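You operate a simulated robot arm through the tools that you are given. There is no shell and no other tool.

You are at the controls of a simulated two-armed robot. One attempt, no reset.

JOB
Ready the flap tester for the green lid.
Fine: blue lid into the good tray, one press of ZERO, green lid clamped in the seat.

Only the result counts: the job must be done as asked and must still hold three seconds after the hand-in. Knocking over, shifting, dropping, spilling or breaking anything else fails it. A push-on lid holds only when it is set on centred and level and pressed home; a screw cap is set on level and turned clockwise until tight.

ROBOT AND FRAMES
Two 7-joint arms with two-finger grippers on one trunk that stands fixed in place. Base frame: the origin is at the foot of the trunk, x ahead of it, y to its left, z up; the work surface is at about z = 84. Readings come in cm, degrees, newtons and seconds.
The left shoulder is at [13.2, 21.6, 103.8], the right one opposite. With the tool pointing down near the work surface each hand reaches from about 10 to 88 cm from the base axis, measured 20 degrees to its own side. Payload 3.18 kg a hand.
Tool frame (each hand has its own): the origin (TCP) lies between the finger pads and is the grasp point; the fingertips stand 3 cm ahead of it; z points along the fingers, y is the line along which they close. Largest opening 14.4 cm; the body of the gripper starts 10.3 cm behind the TCP.
Orientation is told as [roll, pitch, yaw] about the base's x, y, z axes, in that order, counted from this pose: with the fingers straight down and closing along the base's y, the tool's x points along the base's -x, its y along +y and its z along -z.

CONTROLS
- The arms move only by the tool move_arm. It takes "left_targets", "right_targets" or both (then of equal length, played together; a hand with none holds still); each is a list of rows, each a list of 7 numbers: the shift along the tool's x, y, z in cm, then the turn, a rotation vector about the tool's x, y, z in degrees, then the closure, from 0 (fully open) to 1 (shut). In form: [[x, y, z, ax, ay, az, gripper], ...]. A call has 1 to 20 rows; each row shifts and turns the commanded pose from where the row before left it, along the tool's axes as they then stand. A row lasts 0.2 s, in which the tool goes at most 5 cm and 8.6 degrees; a call with a longer step from one row to the next is refused whole, and so is a gripper value outside its range. Where a pose cannot be reached the arm comes as near as it can. A force on the tool above 50 N (or 10 N above the force at the start of the call, whichever is more), or a blocked arm, ends the call early, and 0.2 s more pass. Each finger halts on what it meets, pressing with about 44 N; the grip force reading is that of the motor and also rises with nothing between the fingers. The clock runs only during rows and for 0.2 s after the last one: add rows that do not move to give the fingers time. The reply holds the time, the measured pose of the TCP, the force on the tool along the base axes, the opening and the grip force, in the units named above and with some noise, with the torque about the TCP (base axes, N m) and any sound that the robot's microphone picked up, and new pictures: "views" is both (left out), scene, wrist or none (wrist: the cameras of the hands that moved).
- Cameras (640 x 400 px; columns grow to the right, rows downward): "scene" is now at [26.28, -2.6, 124.92]; the picture's right is [-0.47, -0.88, 0.00], its down [-0.24, 0.13, -0.96] and it looks along [0.85, -0.45, -0.27] (base axes); focal length 219 px, centre (320, 200). "left" rides on the left gripper at [7.6, -1.6, -14.3] in its tool frame; the picture's right is [0.21, 0.98, 0.00], its down [-0.84, 0.18, -0.51] and it looks along [-0.50, 0.11, 0.86] (tool axes); focal length 218 px, centre (320, 200). "right" rides on the right gripper at [7.7, 1.6, -14.3] in its tool frame; the picture's right is [-0.21, 0.98, 0.00], its down [-0.84, -0.18, -0.51] and it looks along [-0.50, -0.11, 0.86] (tool axes); focal length 218 px, centre (320, 200). There is no depth. A picture from a camera that has moved, and an enlarged one, comes with that camera's place and axes in the base frame and with its lens. The place of the scene camera against the robot may be out by one fixed shift of up to 2.5 cm in any direction.
- slide_trunk(by): slides the trunk up (or, below 0, down) by that many cm; the arms and the scene camera ride with it, the base frame stays. It gives what a move gives, with no picture.
- aim_head(pan, tilt): turns the head with the scene camera to pan (to the left, within 80 degrees either way) and tilt (down, from -29 to 69), counted from straight ahead of the robot. It gives what a move gives, and a new picture of the scene camera.
- enlarge(camera, box): a new picture of the part [left, top, right, bottom] of that camera's present view, enlarged. It takes no simulated time.
- finish_job(): hands the job in; it is judged then, once.

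Nothing tells you positions but the pictures and the camera data. Unless the task says otherwise, let go and move clear before handing in.

The tools are called after "Call:" by a JSON object that holds its "fn" and its "kwargs". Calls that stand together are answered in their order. move_arm: Moves the arms, as the interface text tells. Its arguments: {"type":"object","properties":{"left_targets":{"type":"array"},"right_targets":{"type":"array"},"views":{"type":"string","enum":["both","scene","wrist","none"]}},"required":[]} The other tools are called the same way: slide_trunk (by) slides the trunk up or down; aim_head (pan, tilt) turns the head that bears the scene camera; enlarge (camera, box) takes an enlarged picture of a part of a camera's view; finish_job () hands the job in.

At the start:

```text
clock: 0.0
left_tool_pos: [41.93, -0.15, 117.76]
left_tool_rot: [-0.1, -0.1, 0.0]
left_force: [-0.1, -0.9, 1.2]
left_moment: [-0.02, -0.01, 0.0]
left_width: 14.4
left_grip_force: 0.1
right_tool_pos: [38.55, -45.29, 123.24]
right_tool_rot: [0.1, 0.0, -0.2]
right_force: [0.1, -0.1, -0.3]
right_moment: [-0.02, -0.02, 0.0]
right_width: 14.4
right_grip_force: 0.0
trunk travel left (down, up): [-12.5, 24.4]
head pan, tilt: [-28.1, 15.6]
```

scene: 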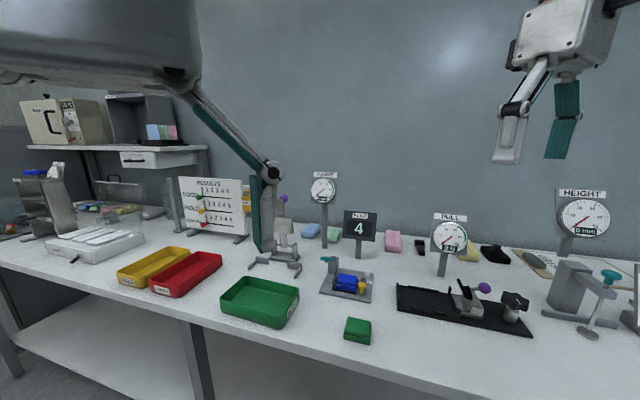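
right: 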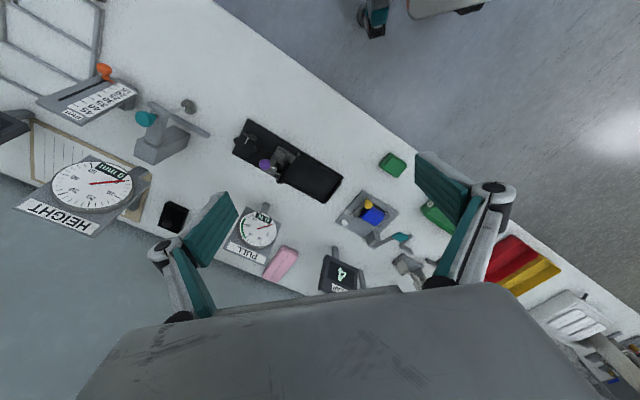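
left: 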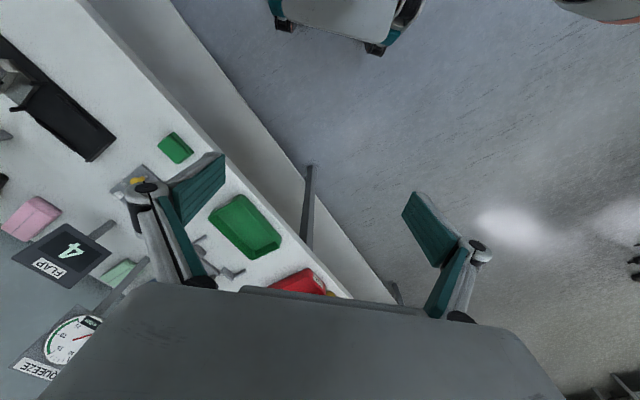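

I see a bench with several testers; the flap tester (display "4", label FLAP) looks to have the blue lid in its seat, with a green block/lid lying beside it and green, red and yellow trays to the left. I'll take enlarged views before moving anything.

Call:
{"fn": "enlarge", "kwargs": {"camera": "scene", "box": [300, 200, 400, 350]}}

Call:
{"fn": "enlarge", "kwargs": {"camera": "scene", "box": [100, 160, 320, 340]}}

Call:
{"fn": "enlarge", "kwargs": {"camera": "right", "box": [310, 130, 450, 300]}}

Call:
{"fn": "enlarge", "kwargs": {"camera": "left", "box": [0, 100, 300, 300]}}

```text
2.67 times, centred on (350, 275) of scene
camera zoom: at [26.28, -2.6, 124.92], right [-0.47, -0.88, 0.0], down [-0.24, 0.13, -0.96], along [0.85, -0.45, -0.27], focal length 583 px, centre (240, 0)
```

zoom: 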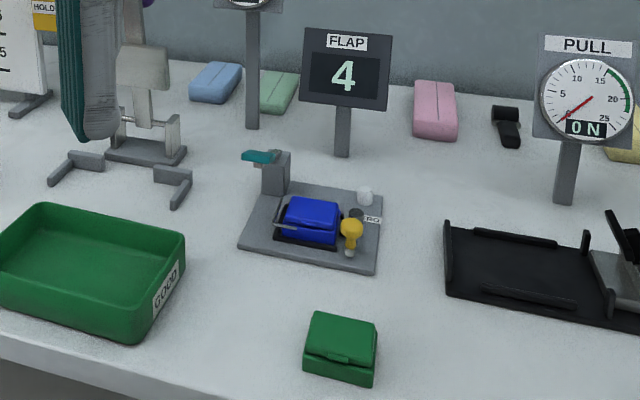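

```text
2.22 times, centred on (210, 250) of scene
camera zoom: at [26.28, -2.6, 124.92], right [-0.47, -0.88, 0.0], down [-0.24, 0.13, -0.96], along [0.85, -0.45, -0.27], focal length 486 px, centre (564, 89)
```

zoom: 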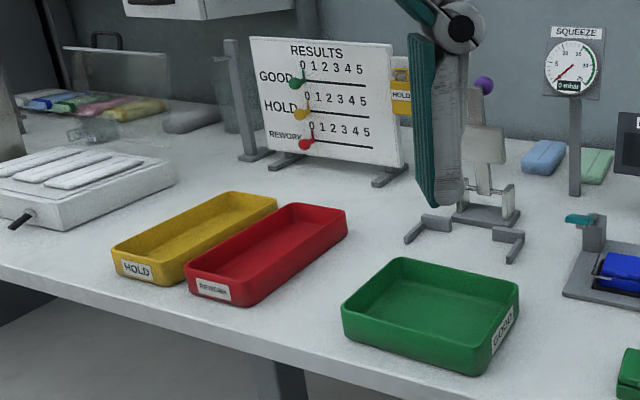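

```text
2.35 times, centred on (380, 215) of right
camera zoom: at [30.97, -43.57, 137.45], right [0.21, 0.98, 0.0], down [0.84, -0.18, 0.51], along [0.5, -0.11, -0.86], focal length 514 px, centre (179, 165)
```

zoom: 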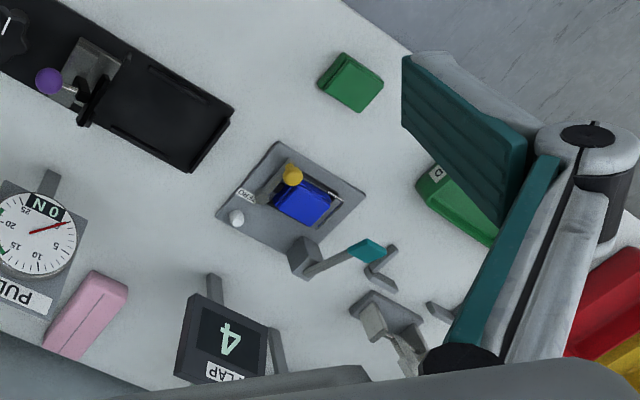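

```text
2.00 times, centred on (150, 200) of left
camera zoom: at [34.13, -1.77, 132.08], right [-0.21, 0.98, 0.0], down [0.84, 0.18, 0.51], along [0.5, 0.11, -0.86], focal length 436 px, centre (660, 200)
```

zoom: 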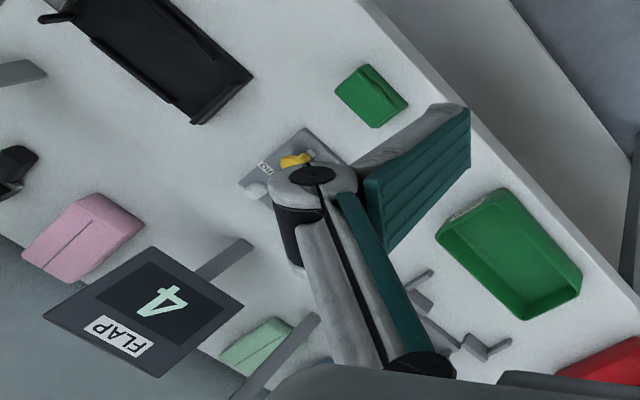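

The flap tester sits around (67, -37, 86) with the blue lid in its seat, a yellow-knobbed clamp, a white ZERO button and a teal lever. I'll bring the right hand over for a closer look, staying well above it.

Call:
{"fn": "move_arm", "kwargs": {"right_targets": [[-2.6, 1.3, 2.5, 0, 0, 0, 0], [-2.6, 1.3, 2.5, 0, 0, 0, 0], [-2.6, 1.3, 2.5, 0, 0, 0, 0], [-2.6, 1.3, 2.5, 0, 0, 0, 0], [-2.6, 1.3, 2.5, 0, 0, 0, 0], [-2.6, 1.3, 2.5, 0, 0, 0, 0], [-2.6, 1.3, 2.5, 0, 0, 0, 0]], "views": "both"}}

```text
clock: 1.6
left_tool_pos: [42.14, -0.25, 117.58]
left_tool_rot: [0.0, 0.1, -0.1]
left_force: [0.2, -0.1, -0.5]
left_moment: [0.02, 0.05, -0.06]
left_width: 14.4
left_grip_force: 0.1
right_tool_pos: [57.03, -36.13, 106.0]
right_tool_rot: [0.1, 0.0, 0.1]
right_force: [1.1, -0.4, 0.8]
right_moment: [0.0, 0.03, -0.02]
right_width: 14.38
right_grip_force: 0.0
trunk travel left (down, up): [-12.5, 24.4]
head pan, tilt: [-28.1, 15.6]
camera scene: at [26.4, -2.62, 124.86], right [-0.47, -0.88, 0.0], down [-0.24, 0.13, -0.96], along [0.85, -0.45, -0.27], focal length 219 px, centre (320, 200)
camera right: at [49.49, -34.47, 120.12], right [0.21, 0.98, 0.0], down [0.84, -0.18, 0.51], along [0.5, -0.1, -0.86], focal length 218 px, centre (320, 200)
```

scene: 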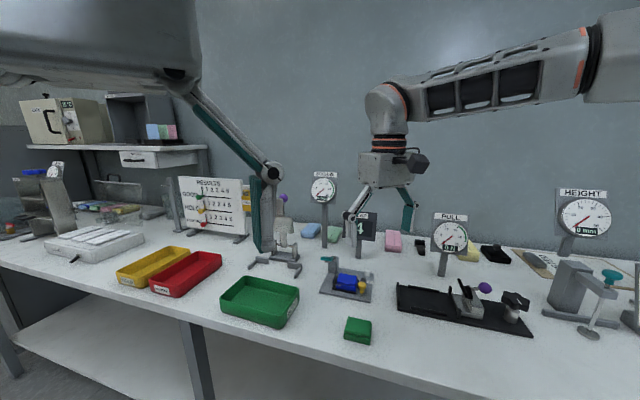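
right: 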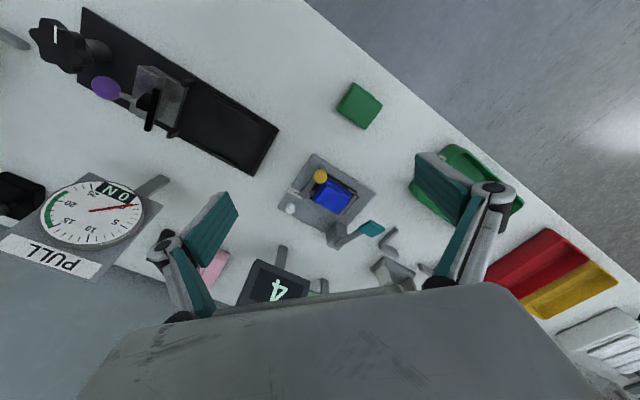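

The right wrist camera now looks straight onto the flap tester. I'll enlarge it to understand the clamp, seat and button.

Call:
{"fn": "enlarge", "kwargs": {"camera": "right", "box": [260, 140, 420, 250]}}

Call:
{"fn": "enlarge", "kwargs": {"camera": "right", "box": [320, 70, 400, 140]}}

Call:
{"fn": "enlarge", "kwargs": {"camera": "scene", "box": [310, 250, 390, 310]}}

```text
3.64 times, centred on (340, 195) of right
camera zoom: at [49.49, -34.47, 120.12], right [0.21, 0.98, 0.0], down [0.84, -0.18, 0.51], along [0.5, -0.1, -0.86], focal length 794 px, centre (247, 218)
```

zoom: 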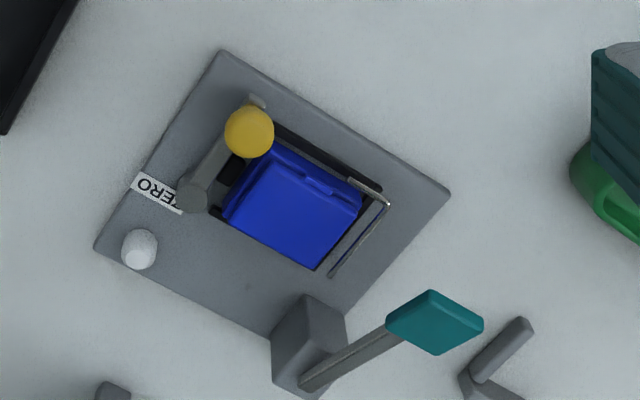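

```text
5.71 times, centred on (360, 105) of right
camera zoom: at [49.49, -34.47, 120.12], right [0.21, 0.98, 0.0], down [0.84, -0.18, 0.51], along [0.5, -0.1, -0.86], focal length 1247 px, centre (91, 743)
```

zoom: 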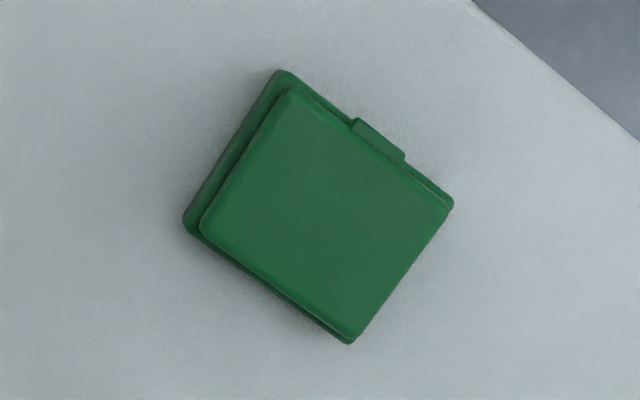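

```text
6.67 times, centred on (350, 280) of scene
camera zoom: at [26.4, -2.62, 124.86], right [-0.47, -0.88, 0.0], down [-0.24, 0.13, -0.96], along [0.85, -0.45, -0.27], focal length 1458 px, centre (120, -333)
```

zoom: 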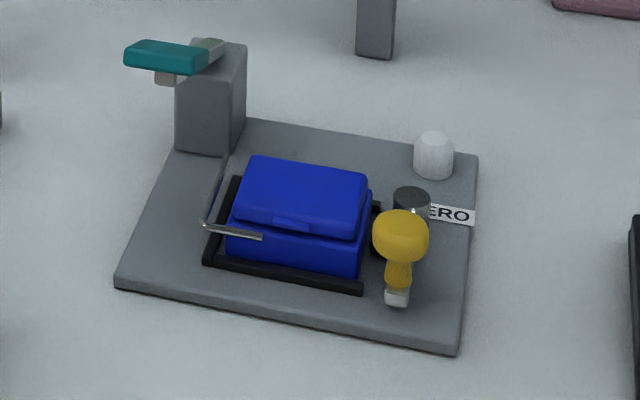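

The tester has a black-railed seat holding the blue flip-top lid, a yellow-knobbed arm pivoting on a dark post near the ZERO label, and the wire bail on the other side. I'll tilt the right hand for a lower-angle view to understand how the clamp works.

Call:
{"fn": "move_arm", "kwargs": {"right_targets": [[3, 0, 3.5, 0, 0, 0, 0], [3, 0, 3.5, 0, 0, 0, 0], [0, 0, 0, 0, -8, 0, 0], [0, 0, 0, 0, -8, 0, 0], [0, 0, 0, 0, -8, 0, 0], [0, 0, 0, 0, -8, 0, 0]], "views": "wrist"}}

Call:
{"fn": "enlarge", "kwargs": {"camera": "right", "box": [240, 130, 420, 250]}}

```text
clock: 3.0
left_tool_pos: [41.83, -0.14, 117.8]
left_tool_rot: [0.1, -0.1, 0.0]
left_force: [0.0, -1.1, -0.2]
left_moment: [0.03, -0.02, 0.0]
left_width: 14.36
left_grip_force: 0.1
right_tool_pos: [51.59, -48.62, 105.26]
right_tool_rot: [0.5, -32.0, 0.3]
right_force: [-0.4, 0.4, -0.2]
right_moment: [-0.02, -0.06, 0.01]
right_width: 14.4
right_grip_force: 0.1
right hand out of reach, approached as far as the arm can: row 1, 2, 3, 4, 5, 6
trunk travel left (down, up): [-12.5, 24.4]
head pan, tilt: [-28.1, 15.6]
camera right: at [37.59, -47.13, 113.21], right [0.17, 0.98, 0.12], down [0.45, -0.18, 0.88], along [0.88, -0.09, -0.47], focal length 218 px, centre (320, 200)
```

right: 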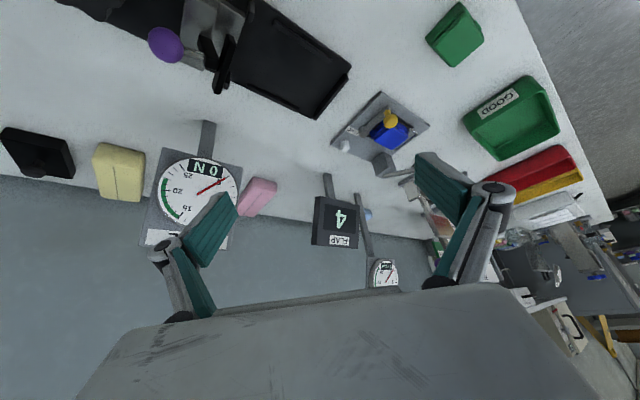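

```text
3.33 times, centred on (330, 190) of right
camera zoom: at [37.59, -47.13, 113.21], right [0.17, 0.98, 0.12], down [0.45, -0.18, 0.88], along [0.88, -0.09, -0.47], focal length 728 px, centre (287, 233)
```

zoom: 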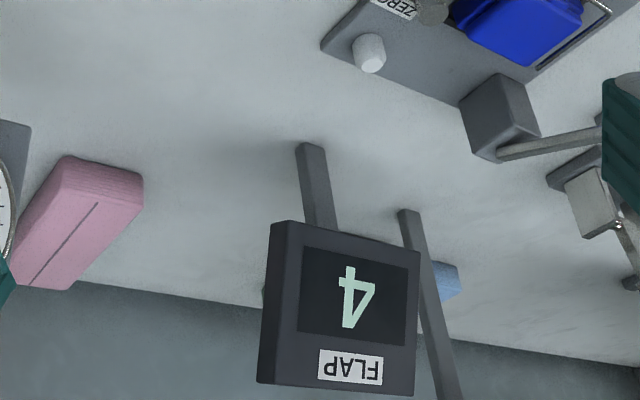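

The hand couldn't fully reach that tilted pose and settled at (51.6, -48.6, 105.3), but the tester is in view. Enlarging.

Call:
{"fn": "enlarge", "kwargs": {"camera": "right", "box": [325, 80, 435, 180]}}

Call:
{"fn": "enlarge", "kwargs": {"camera": "right", "box": [420, 0, 580, 170]}}

```text
4.00 times, centred on (380, 130) of right
camera zoom: at [37.59, -47.13, 113.21], right [0.17, 0.98, 0.12], down [0.45, -0.18, 0.88], along [0.88, -0.09, -0.47], focal length 873 px, centre (80, 480)
```

zoom: 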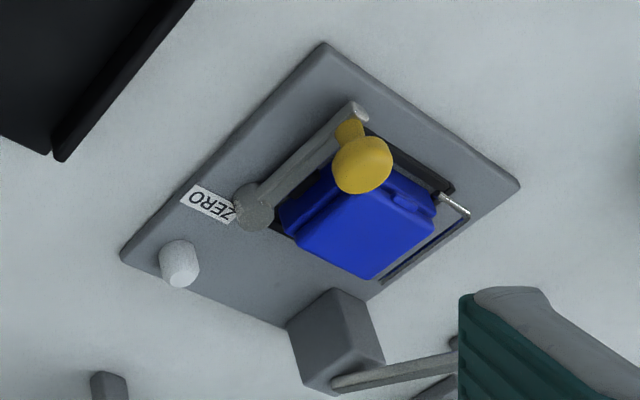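

```text
2.35 times, centred on (500, 85) of right
camera zoom: at [37.59, -47.13, 113.21], right [0.17, 0.98, 0.12], down [0.45, -0.18, 0.88], along [0.88, -0.09, -0.47], focal length 514 px, centre (-104, 471)
```

zoom: 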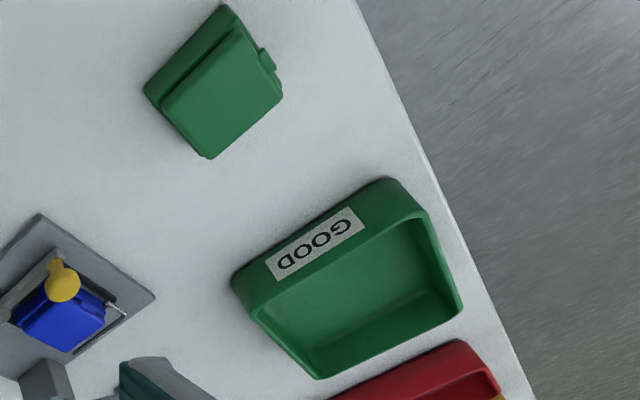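

The knob stands up from the end of a horizontal arm that pivots on a post at about (67.4, -41.0, 86). I need to see the details of the contact between arm and lid, so I'll zoom further from here.

Call:
{"fn": "enlarge", "kwargs": {"camera": "right", "box": [370, 100, 422, 142]}}

Call:
{"fn": "enlarge", "kwargs": {"camera": "scene", "box": [330, 265, 376, 300]}}

Call:
{"fn": "enlarge", "kwargs": {"camera": "left", "box": [70, 130, 190, 240]}}

```text
9.52 times, centred on (396, 121) of right
camera zoom: at [37.59, -47.13, 113.21], right [0.17, 0.98, 0.12], down [0.45, -0.18, 0.88], along [0.88, -0.09, -0.47], focal length 2079 px, centre (-404, 952)
```

zoom: 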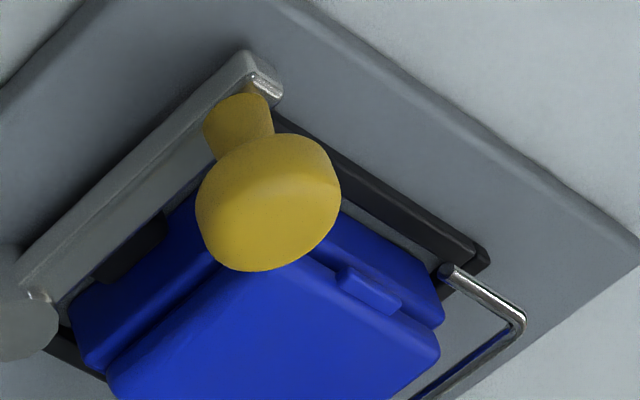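

```text
11.43 times, centred on (353, 282) of scene
camera zoom: at [26.22, -2.61, 124.94], right [-0.47, -0.88, 0.0], down [-0.24, 0.13, -0.96], along [0.85, -0.45, -0.27], focal length 2500 px, centre (-57, -743)
```

zoom: 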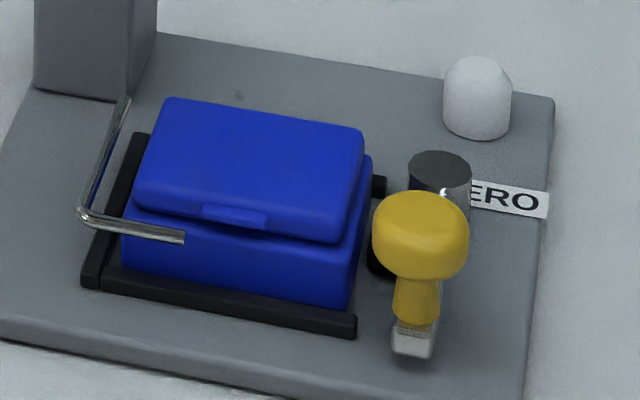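

```text
3.64 times, centred on (130, 185) of left
camera zoom: at [34.05, -1.79, 132.13], right [-0.21, 0.98, 0.0], down [0.84, 0.18, 0.51], along [0.5, 0.11, -0.86], focal length 794 px, centre (1011, 254)
```

zoom: 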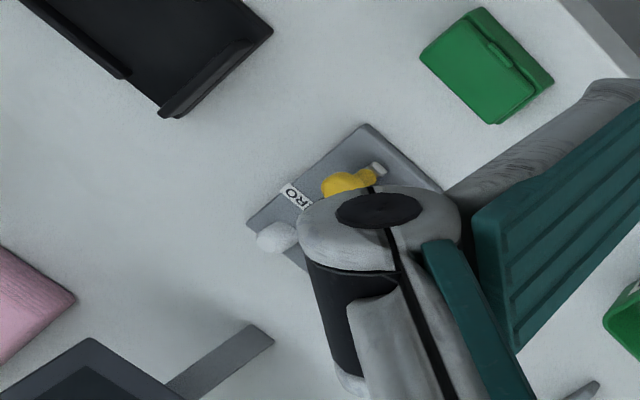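

The picture is clear now: the lid sits in a U of low black rails (front, left, back), and the yellow-knobbed arm carries a black pad pushing the lid from its right side against the left rail. Both lids and the tester are yawed about 45°. I'll level the hand again, rising a bit, and check the reach.

Call:
{"fn": "move_arm", "kwargs": {"right_targets": [[0, 0, 0, 0, 8, 0, 0], [0, 0, 0, 0, 8, 0, 0], [0, 0, 0, 0, 8, 0, 0], [0, 0, 0, 0, 8, 0, 0], [-3, 0, -3.5, 0, 0, 0, 0], [-3, 0, -3.5, 0, 0, 0, 0]], "views": "both"}}

```text
clock: 4.4
left_tool_pos: [41.97, -0.23, 117.69]
left_tool_rot: [0.0, 0.2, 0.0]
left_force: [0.2, 1.1, -0.2]
left_moment: [-0.01, 0.01, 0.03]
left_width: 14.4
left_grip_force: 0.0
right_tool_pos: [57.45, -48.68, 111.66]
right_tool_rot: [0.1, 0.2, -0.1]
right_force: [0.4, 0.3, 0.1]
right_moment: [0.01, 0.06, 0.01]
right_width: 14.41
right_grip_force: 0.2
trunk travel left (down, up): [-12.5, 24.4]
head pan, tilt: [-28.1, 15.6]
camera scene: at [26.34, -2.6, 124.88], right [-0.47, -0.88, 0.0], down [-0.24, 0.13, -0.96], along [0.85, -0.45, -0.27], focal length 219 px, centre (320, 200)
camera right: at [49.93, -47.01, 125.91], right [0.21, 0.98, 0.0], down [0.84, -0.18, 0.51], along [0.49, -0.11, -0.86], focal length 218 px, centre (320, 200)
```

scene: 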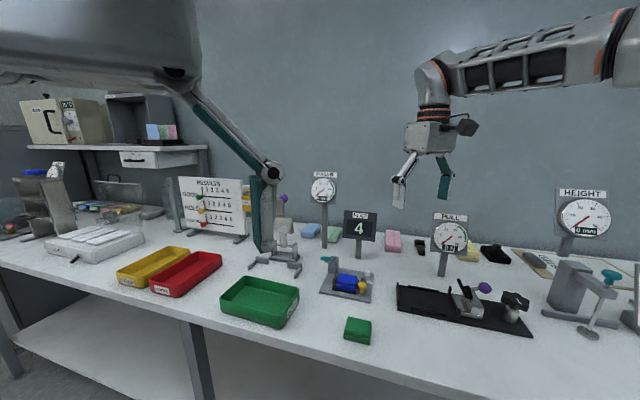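
right: 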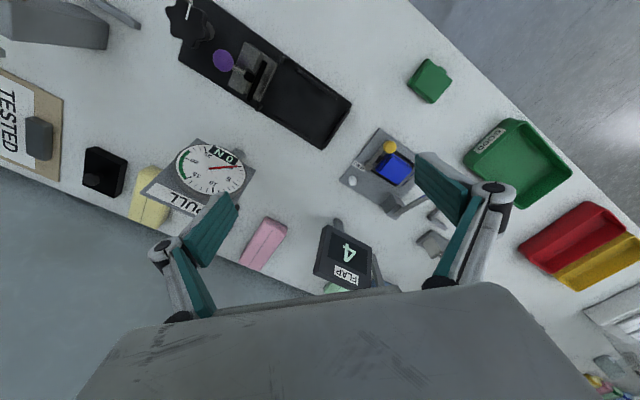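

Hand is level at (57.5, -48.7, 111.7). I'll now yaw it -45° so the fingers line up with the tester, and move toward the tester while high, to learn the reach and get a view square to the tester.

Call:
{"fn": "move_arm", "kwargs": {"right_targets": [[0, 0, 0, 0, 0, 7.5, 0], [0, 0, 0, 0, 0, 7.5, 0], [0, 0, 0, 0, 0, 7.5, 0], [0, 0, 0, 0, 0, 7.5, 0], [0, 0, 0, 0, 0, 7.5, 0], [0, 0, 0, 0, 0, 7.5, 0]], "views": "both"}}

```text
clock: 5.8
left_tool_pos: [41.99, -0.4, 117.5]
left_tool_rot: [0.2, 0.2, 0.0]
left_force: [0.3, -1.0, -0.4]
left_moment: [0.11, 0.01, -0.01]
left_width: 14.4
left_grip_force: 0.1
right_tool_pos: [58.32, -52.17, 114.27]
right_tool_rot: [-1.7, 1.2, -40.7]
right_force: [0.6, -0.8, -0.6]
right_moment: [0.11, 0.04, 0.0]
right_width: 14.4
right_grip_force: 0.1
right hand out of reach, approached as far as the arm can: row 4, 5, 6
trunk travel left (down, up): [-12.5, 24.4]
head pan, tilt: [-28.1, 15.6]
camera scene: at [26.43, -2.88, 124.82], right [-0.47, -0.88, 0.0], down [-0.24, 0.13, -0.96], along [0.85, -0.45, -0.27], focal length 219 px, centre (320, 200)
camera right: at [54.13, -45.78, 128.65], right [0.8, 0.61, -0.03], down [0.54, -0.68, 0.49], along [0.28, -0.41, -0.87], focal length 218 px, centre (320, 200)
```

scene: 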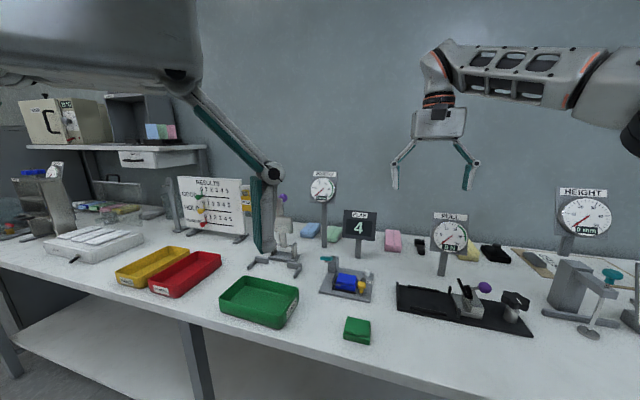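
right: 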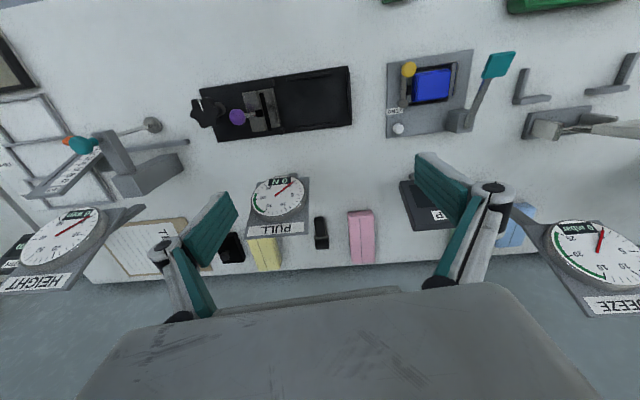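

Yaw of -40° strains this arm's joints here. I'll try the other direction (+45°), where the fingers would close front-to-back on the lids.

Call:
{"fn": "move_arm", "kwargs": {"right_targets": [[0, 0, 0, 0, 0, -8, 0], [0, 0, 0, 0, 0, -8, 0], [0, 0, 0, 0, 0, -8, 0], [0, 0, 0, 0, 0, -8, 0], [0, 0, 0, 0, 0, -8, 0], [0, 0, 0, 0, 0, -8, 0], [0, 0, 0, 0, 0, -8, 0], [0, 0, 0, 0, 0, -8, 0], [0, 0, 0, 0, 0, -8, 0], [0, 0, 0, 0, 0, -8, 0], [0, 0, 0, 0, 0, -5.5, 0]], "views": "both"}}

```text
clock: 8.2
left_tool_pos: [41.82, -0.37, 117.67]
left_tool_rot: [0.0, -0.1, 0.1]
left_force: [-0.1, 0.3, 0.0]
left_moment: [0.01, 0.01, 0.02]
left_width: 14.4
left_grip_force: 0.1
right_tool_pos: [58.01, -52.5, 115.16]
right_tool_rot: [0.0, 0.1, 40.5]
right_force: [-0.7, -0.7, 0.7]
right_moment: [-0.04, -0.03, 0.01]
right_width: 14.36
right_grip_force: 0.2
trunk travel left (down, up): [-12.5, 24.4]
head pan, tilt: [-28.1, 15.6]
camera scene: at [26.28, -2.6, 124.92], right [-0.47, -0.88, 0.0], down [-0.24, 0.13, -0.96], along [0.85, -0.45, -0.27], focal length 219 px, centre (320, 200)
camera right: at [51.23, -56.14, 129.42], right [-0.48, 0.88, 0.0], down [0.76, 0.41, 0.51], along [0.45, 0.24, -0.86], focal length 218 px, centre (320, 200)
```

scene: 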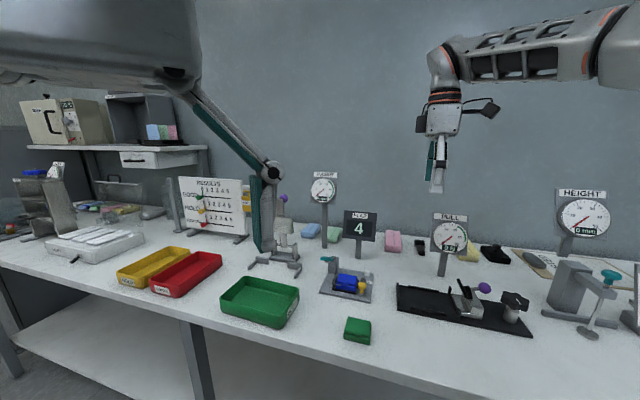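
right: 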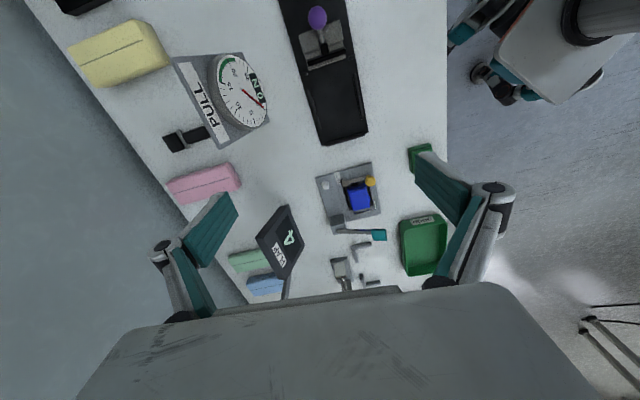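

Yaw +40° is comfortable. From this side I'll enlarge the tester again to measure the seat, wire and tower.

Call:
{"fn": "enlarge", "kwargs": {"camera": "right", "box": [310, 155, 395, 240]}}

Call:
{"fn": "enlarge", "kwargs": {"camera": "right", "box": [335, 165, 385, 215]}}

```text
4.71 times, centred on (352, 198) of right
camera zoom: at [51.23, -56.14, 129.42], right [-0.48, 0.88, 0.0], down [0.76, 0.41, 0.51], along [0.45, 0.24, -0.86], focal length 1027 px, centre (167, 212)
```

zoom: 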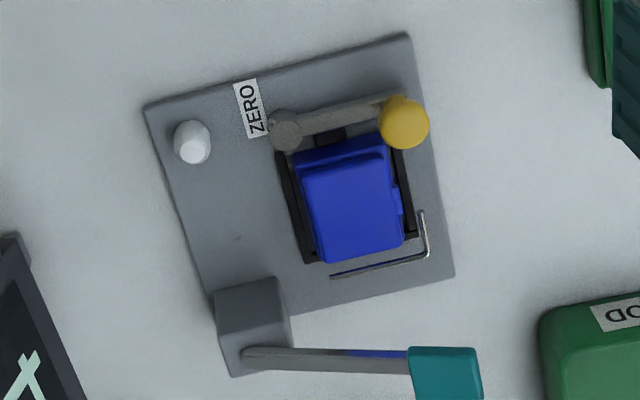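

```text
8.00 times, centred on (360, 190) of right
camera zoom: at [51.23, -56.14, 129.42], right [-0.48, 0.88, 0.0], down [0.76, 0.41, 0.51], along [0.45, 0.24, -0.86], focal length 1746 px, centre (0, 280)
```

zoom: 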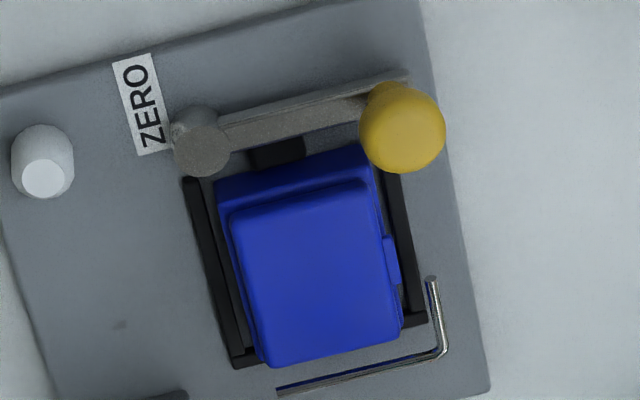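

This view pins things down well: knob at about (63.5, -37.5, 88.4), wire tip at about (67.4, -33.5, 87) just in front of the lid, tester yaw 45°. I'll finish the yaw to 45° and move above the tester.

Call:
{"fn": "move_arm", "kwargs": {"right_targets": [[0, 0, 0, 0, 0, -4.5, 0.3], [-3.5, 1.0, 2, 0, 0, 0, 0.3], [-3.5, 1.0, 2, 0, 0, 0, 0.3], [-3.5, 1.0, 2, 0, 0, 0, 0.3], [-3.5, 1.0, 2, 0, 0, 0, 0.3]], "views": "both"}}

```text
clock: 9.4
left_tool_pos: [42.01, -0.27, 117.67]
left_tool_rot: [0.1, 0.2, 0.0]
left_force: [0.3, 0.1, 0.3]
left_moment: [-0.02, 0.0, 0.03]
left_width: 14.41
left_grip_force: 0.0
right_tool_pos: [65.03, -39.8, 107.11]
right_tool_rot: [0.2, 0.0, 44.7]
right_force: [1.2, -0.7, -0.4]
right_moment: [-0.01, 0.04, -0.03]
right_width: 10.09
right_grip_force: 0.0
trunk travel left (down, up): [-12.5, 24.4]
head pan, tilt: [-28.1, 15.6]
camera scene: at [26.39, -2.6, 124.86], right [-0.47, -0.88, 0.0], down [-0.24, 0.13, -0.96], along [0.85, -0.45, -0.27], focal length 219 px, centre (320, 200)
camera right: at [58.54, -43.96, 121.36], right [-0.54, 0.84, 0.0], down [0.73, 0.47, 0.51], along [0.43, 0.28, -0.86], focal length 218 px, centre (320, 200)
```

scene: 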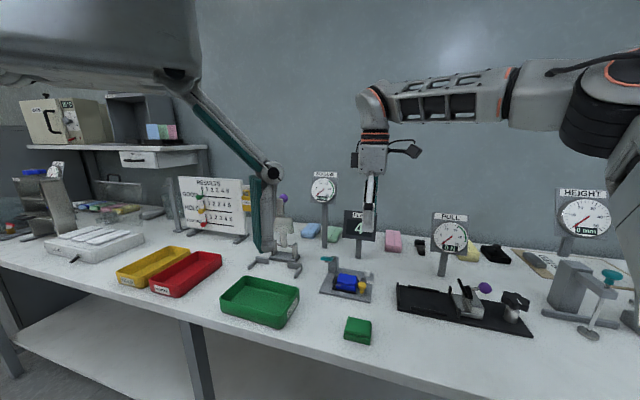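
right: 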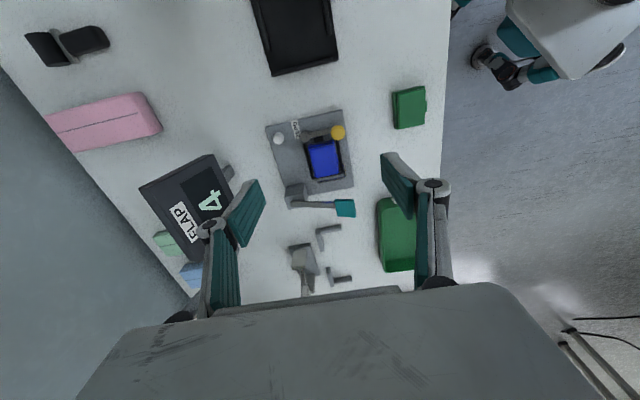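

Now nearly overhead at yaw 45°. Taking enlarged measurements of the seat, the green lid, and the tray.

Call:
{"fn": "enlarge", "kwargs": {"camera": "right", "box": [260, 100, 360, 220]}}

Call:
{"fn": "enlarge", "kwargs": {"camera": "right", "box": [296, 120, 356, 190]}}

Call:
{"fn": "enlarge", "kwargs": {"camera": "right", "box": [380, 75, 440, 140]}}

Call:
{"fn": "enlarge", "kwargs": {"camera": "right", "box": [360, 180, 460, 290]}}

```text
3.33 times, centred on (310, 160) of right
camera zoom: at [58.54, -43.96, 121.36], right [-0.54, 0.84, 0.0], down [0.73, 0.47, 0.51], along [0.43, 0.28, -0.86], focal length 728 px, centre (353, 333)
```

zoom: 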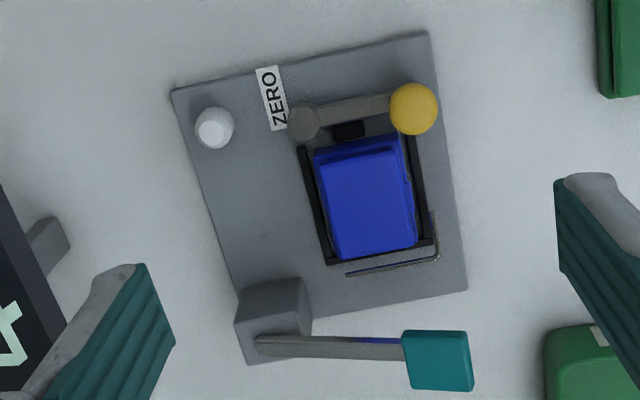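

```text
5.71 times, centred on (326, 155) of right
camera zoom: at [58.54, -43.96, 121.36], right [-0.54, 0.84, 0.0], down [0.73, 0.47, 0.51], along [0.43, 0.28, -0.86], focal length 1247 px, centre (286, 457)
```

zoom: 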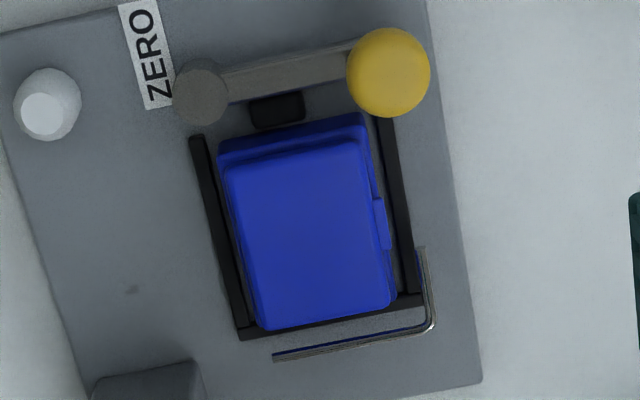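

```text
6.15 times, centred on (410, 108) of right
camera zoom: at [58.54, -43.96, 121.36], right [-0.54, 0.84, 0.0], down [0.73, 0.47, 0.51], along [0.43, 0.28, -0.86], focal length 1343 px, centre (-234, 769)
```

zoom: 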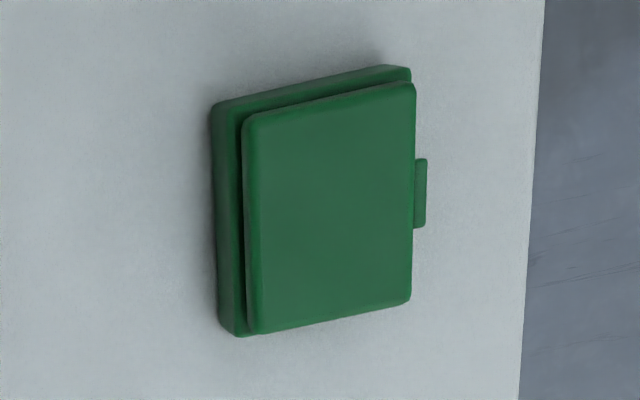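

```text
3.64 times, centred on (410, 235) of right
camera zoom: at [58.54, -43.96, 121.36], right [-0.54, 0.84, 0.0], down [0.73, 0.47, 0.51], along [0.43, 0.28, -0.86], focal length 794 px, centre (-7, 73)
```

zoom: 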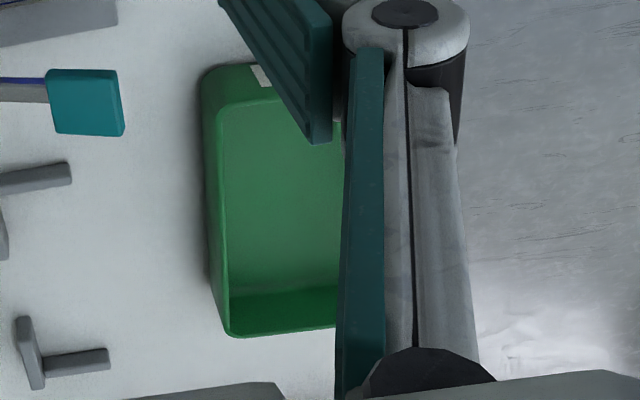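

Measured: lid centre about (68.8, -36.6) with top at z≈87.8, green lid at (55.3, -29.9), and the GOOD tray centre near (73, -14). First the clamp: I'll close the fingers and bring them down on the lid side of the yellow knob, stopping high for a check.

Call:
{"fn": "move_arm", "kwargs": {"right_targets": [[-1.65, 1.6, 0, 0, 0, 0, 1], [-1.65, 1.6, 0, 0, 0, 0, 1], [0, 0, 3.5, 0, 0, 0, 1], [0, 0, 3.5, 0, 0, 0, 1], [0, 0, 3.5, 0, 0, 0, 1], [0, 0, 0, 0, 0, 0, 1]], "views": "both"}}

Call:
{"fn": "enlarge", "kwargs": {"camera": "right", "box": [220, 100, 420, 240]}}

Call:
{"fn": "enlarge", "kwargs": {"camera": "scene", "box": [310, 220, 400, 310]}}

```text
clock: 10.8
left_tool_pos: [41.77, -0.24, 117.72]
left_tool_rot: [0.0, 0.0, 0.0]
left_force: [0.5, 0.3, 0.2]
left_moment: [0.0, -0.03, 0.01]
left_width: 14.4
left_grip_force: 0.1
right_tool_pos: [65.24, -35.31, 96.94]
right_tool_rot: [0.0, 0.0, 44.9]
right_force: [0.1, -0.6, 0.3]
right_moment: [0.03, -0.02, 0.01]
right_width: 0.0
right_grip_force: 30.5
trunk travel left (down, up): [-12.5, 24.4]
head pan, tilt: [-28.1, 15.6]
camera scene: at [26.22, -2.58, 124.94], right [-0.47, -0.88, 0.0], down [-0.24, 0.13, -0.96], along [0.85, -0.45, -0.27], focal length 219 px, centre (320, 200)
camera right: at [58.63, -39.56, 111.05], right [-0.54, 0.84, 0.0], down [0.72, 0.47, 0.51], along [0.43, 0.28, -0.86], focal length 218 px, centre (320, 200)
```

scene: 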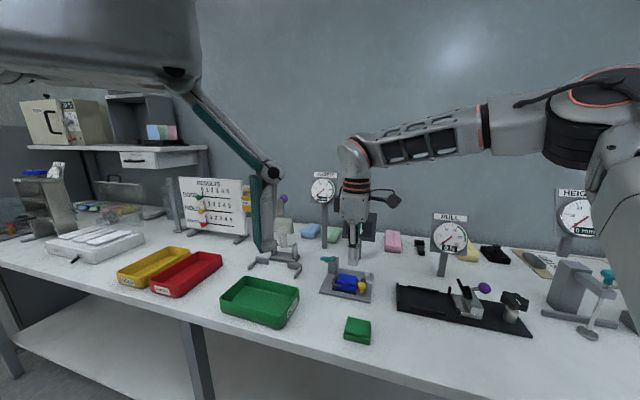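
right: 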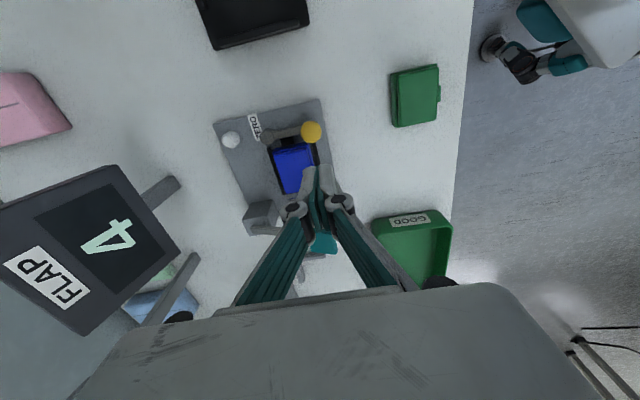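

```text
2.86 times, centred on (320, 170) of right
camera zoom: at [58.63, -39.56, 111.05], right [-0.54, 0.84, 0.0], down [0.72, 0.47, 0.51], along [0.43, 0.28, -0.86], focal length 624 px, centre (320, 286)
```

zoom: 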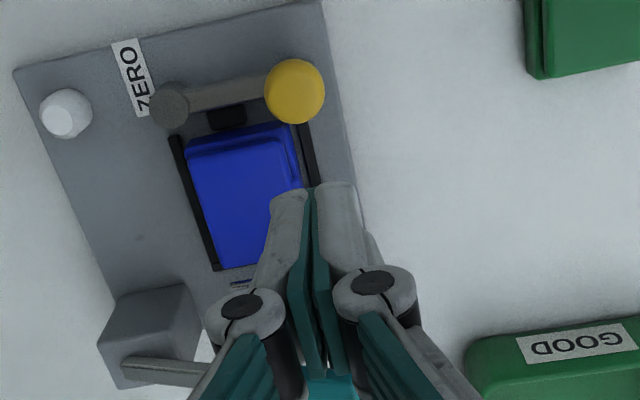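

```text
4.44 times, centred on (355, 265) of scene
camera zoom: at [26.22, -2.58, 124.94], right [-0.47, -0.88, 0.0], down [-0.24, 0.13, -0.96], along [0.85, -0.45, -0.27], focal length 972 px, centre (164, -89)
```

zoom: 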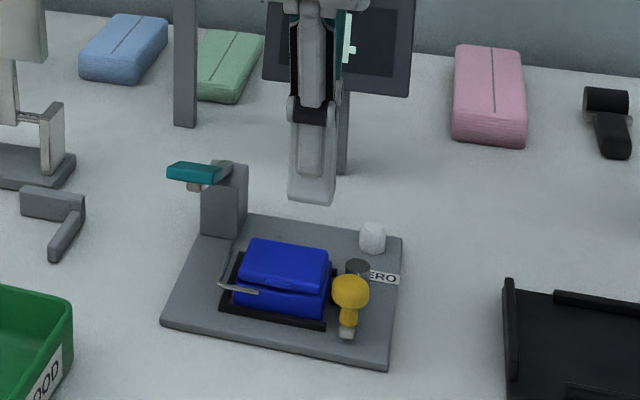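

The fingertips are poised beside the knob on the lid side. Descending so the tips overlap the knob's height but stay above the arm.

Call:
{"fn": "move_arm", "kwargs": {"right_targets": [[0, 0, 2, 0, 0, 0, 1], [0, 0, 2, 0, 0, 0, 1], [0, 0, 1.2, 0, 0, 0, 1], [0, 0, 1.0, 0, 0, 0, 1]], "views": "both"}}

Call:
{"fn": "enlarge", "kwargs": {"camera": "right", "box": [220, 80, 420, 220]}}

Call:
{"fn": "enlarge", "kwargs": {"camera": "scene", "box": [310, 220, 400, 310]}}

```text
clock: 11.8
left_tool_pos: [41.85, -0.3, 117.77]
left_tool_rot: [0.1, -0.1, 0.0]
left_force: [-0.2, 0.5, -0.2]
left_moment: [-0.03, -0.03, -0.01]
left_width: 14.4
left_grip_force: 0.0
right_tool_pos: [65.22, -35.34, 90.49]
right_tool_rot: [0.0, 0.0, 44.8]
right_force: [0.2, -0.6, 0.1]
right_moment: [-0.01, -0.02, -0.03]
right_width: 0.0
right_grip_force: 30.5
trunk travel left (down, up): [-12.5, 24.4]
head pan, tilt: [-28.1, 15.6]
camera scene: at [26.3, -2.6, 124.91], right [-0.47, -0.88, 0.0], down [-0.24, 0.13, -0.96], along [0.85, -0.45, -0.27], focal length 219 px, centre (320, 200)
camera right: at [58.8, -39.55, 104.66], right [-0.54, 0.84, 0.0], down [0.72, 0.47, 0.51], along [0.43, 0.28, -0.86], focal length 218 px, centre (320, 200)
```

scene: 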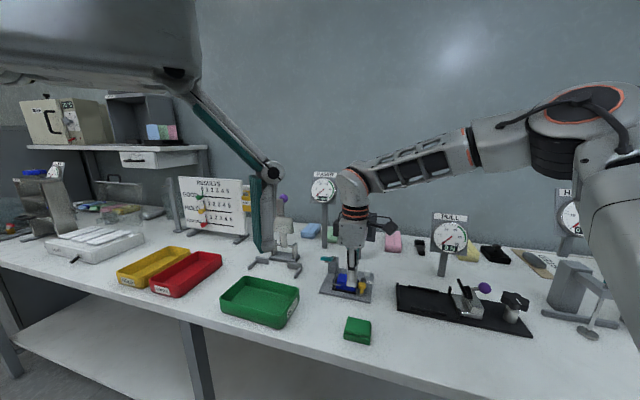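
right: 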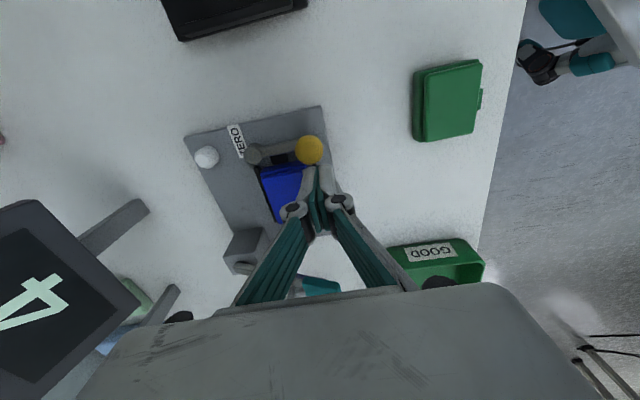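

```text
2.86 times, centred on (320, 150) of right
camera zoom: at [58.8, -39.55, 104.66], right [-0.54, 0.84, 0.0], down [0.72, 0.47, 0.51], along [0.43, 0.28, -0.86], focal length 624 px, centre (320, 343)
```

zoom: 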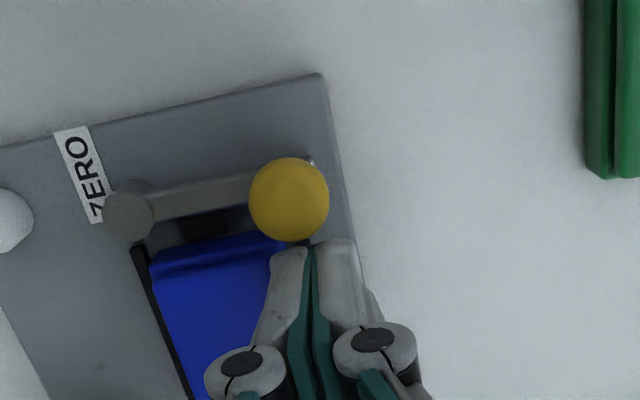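

```text
4.44 times, centred on (355, 265) of scene
camera zoom: at [26.3, -2.6, 124.91], right [-0.47, -0.88, 0.0], down [-0.24, 0.13, -0.96], along [0.85, -0.45, -0.27], focal length 972 px, centre (164, -89)
```

zoom: 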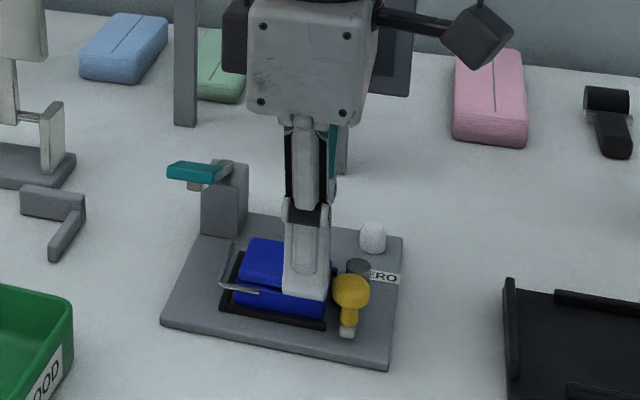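

No contact yet, and the fingertips sit right beside the knob. Pushing the knob away from the lid (tool +x) in small steps.

Call:
{"fn": "move_arm", "kwargs": {"right_targets": [[0.5, 0, 0, 0, 0, 0, 1], [0.5, 0, 0, 0, 0, 0, 1], [0.5, 0, 0, 0, 0, 0, 1], [0.5, 0, 0, 0, 0, 0, 1], [0.5, 0, 0, 0, 0, 0, 1]], "views": "wrist"}}

Call:
{"fn": "enlarge", "kwargs": {"camera": "right", "box": [220, 80, 420, 220]}}

Call:
{"fn": "enlarge", "kwargs": {"camera": "scene", "box": [310, 220, 400, 310]}}

```text
clock: 13.0
left_tool_pos: [41.99, -0.19, 117.8]
left_tool_rot: [-0.1, 0.0, 0.0]
left_force: [0.9, -0.5, 0.0]
left_moment: [0.0, 0.01, 0.03]
left_width: 14.39
left_grip_force: 0.0
right_tool_pos: [63.56, -37.0, 90.74]
right_tool_rot: [0.0, 0.0, 44.9]
right_force: [0.1, 0.4, 0.2]
right_moment: [0.01, -0.01, 0.01]
right_width: 0.01
right_grip_force: 31.0
trunk travel left (down, up): [-12.5, 24.4]
head pan, tilt: [-28.1, 15.6]
camera right: at [56.96, -41.23, 104.78], right [-0.54, 0.84, 0.0], down [0.72, 0.47, 0.51], along [0.43, 0.28, -0.86], focal length 218 px, centre (320, 200)
```

right: 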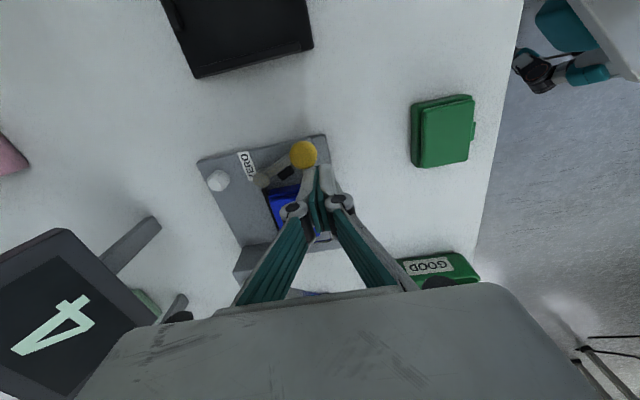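

```text
2.86 times, centred on (320, 150) of right
camera zoom: at [56.96, -41.23, 104.78], right [-0.54, 0.84, 0.0], down [0.72, 0.47, 0.51], along [0.43, 0.28, -0.86], focal length 624 px, centre (320, 343)
```

zoom: 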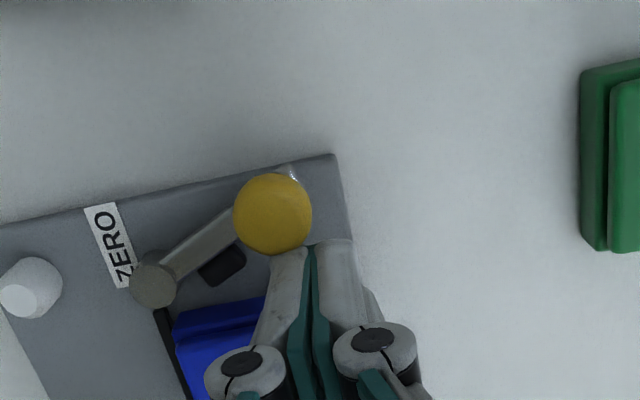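

```text
4.44 times, centred on (355, 265) of scene
camera zoom: at [26.27, -2.59, 124.92], right [-0.47, -0.88, 0.0], down [-0.24, 0.13, -0.96], along [0.85, -0.45, -0.27], focal length 972 px, centre (164, -89)
```

zoom: 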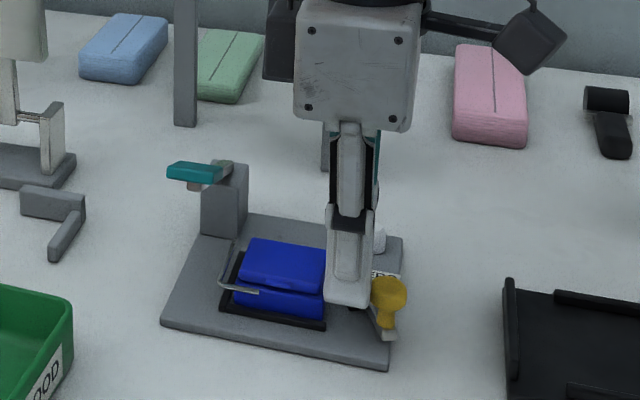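

The clamp swings easily about the post. Continuing along the arc to open it fully.

Call:
{"fn": "move_arm", "kwargs": {"right_targets": [[0.5, -0.3, 0, 0, 0, 0, 1], [0.5, -0.3, 0, 0, 0, 0, 1], [0.5, -0.3, 0, 0, 0, 0, 1], [0.4, -0.35, 0, 0, 0, 0, 1], [0.4, -0.4, 0, 0, 0, 0, 1], [0.4, -0.45, 0, 0, 0, 0, 1]], "views": "wrist"}}

Call:
{"fn": "enlarge", "kwargs": {"camera": "right", "box": [220, 80, 420, 220]}}

Call:
{"fn": "enlarge", "kwargs": {"camera": "scene", "box": [310, 220, 400, 310]}}

```text
clock: 14.4
left_tool_pos: [41.87, 0.17, 117.66]
left_tool_rot: [-0.2, -0.1, 0.1]
left_force: [-0.2, 0.5, 0.1]
left_moment: [0.02, 0.03, 0.0]
left_width: 14.39
left_grip_force: 0.0
right_tool_pos: [63.12, -39.91, 90.51]
right_tool_rot: [0.0, -0.3, 45.1]
right_force: [4.1, 19.2, -1.1]
right_moment: [0.4, -0.11, 0.06]
right_width: 0.0
right_grip_force: 30.5
trunk travel left (down, up): [-12.5, 24.4]
head pan, tilt: [-28.1, 15.6]
camera right: at [56.68, -44.13, 104.67], right [-0.54, 0.84, 0.0], down [0.72, 0.47, 0.51], along [0.43, 0.28, -0.86], focal length 218 px, centre (320, 200)
```

right: 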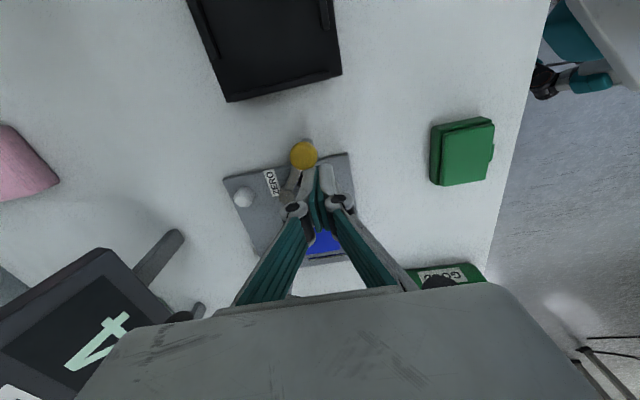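

```text
2.86 times, centred on (320, 150) of right
camera zoom: at [56.68, -44.13, 104.67], right [-0.54, 0.84, 0.0], down [0.72, 0.47, 0.51], along [0.43, 0.28, -0.86], focal length 624 px, centre (320, 343)
```

zoom: 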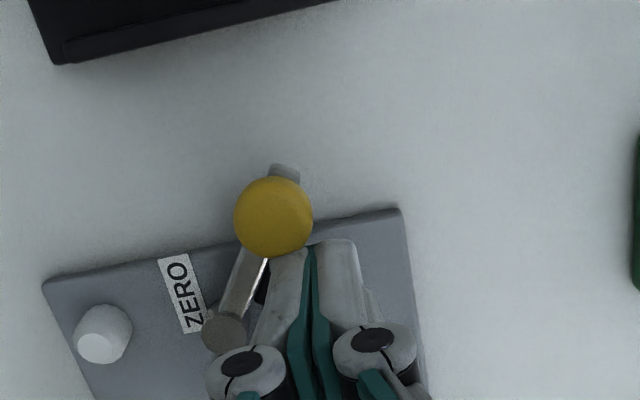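

```text
4.44 times, centred on (355, 265) of scene
camera zoom: at [26.33, -2.42, 124.9], right [-0.47, -0.88, 0.0], down [-0.24, 0.13, -0.96], along [0.85, -0.45, -0.27], focal length 972 px, centre (164, -89)
```

zoom: 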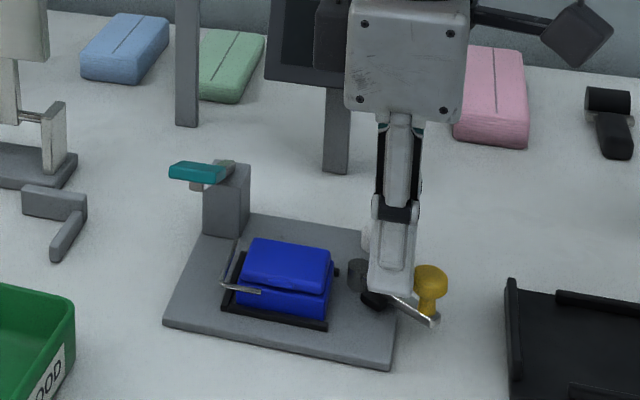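

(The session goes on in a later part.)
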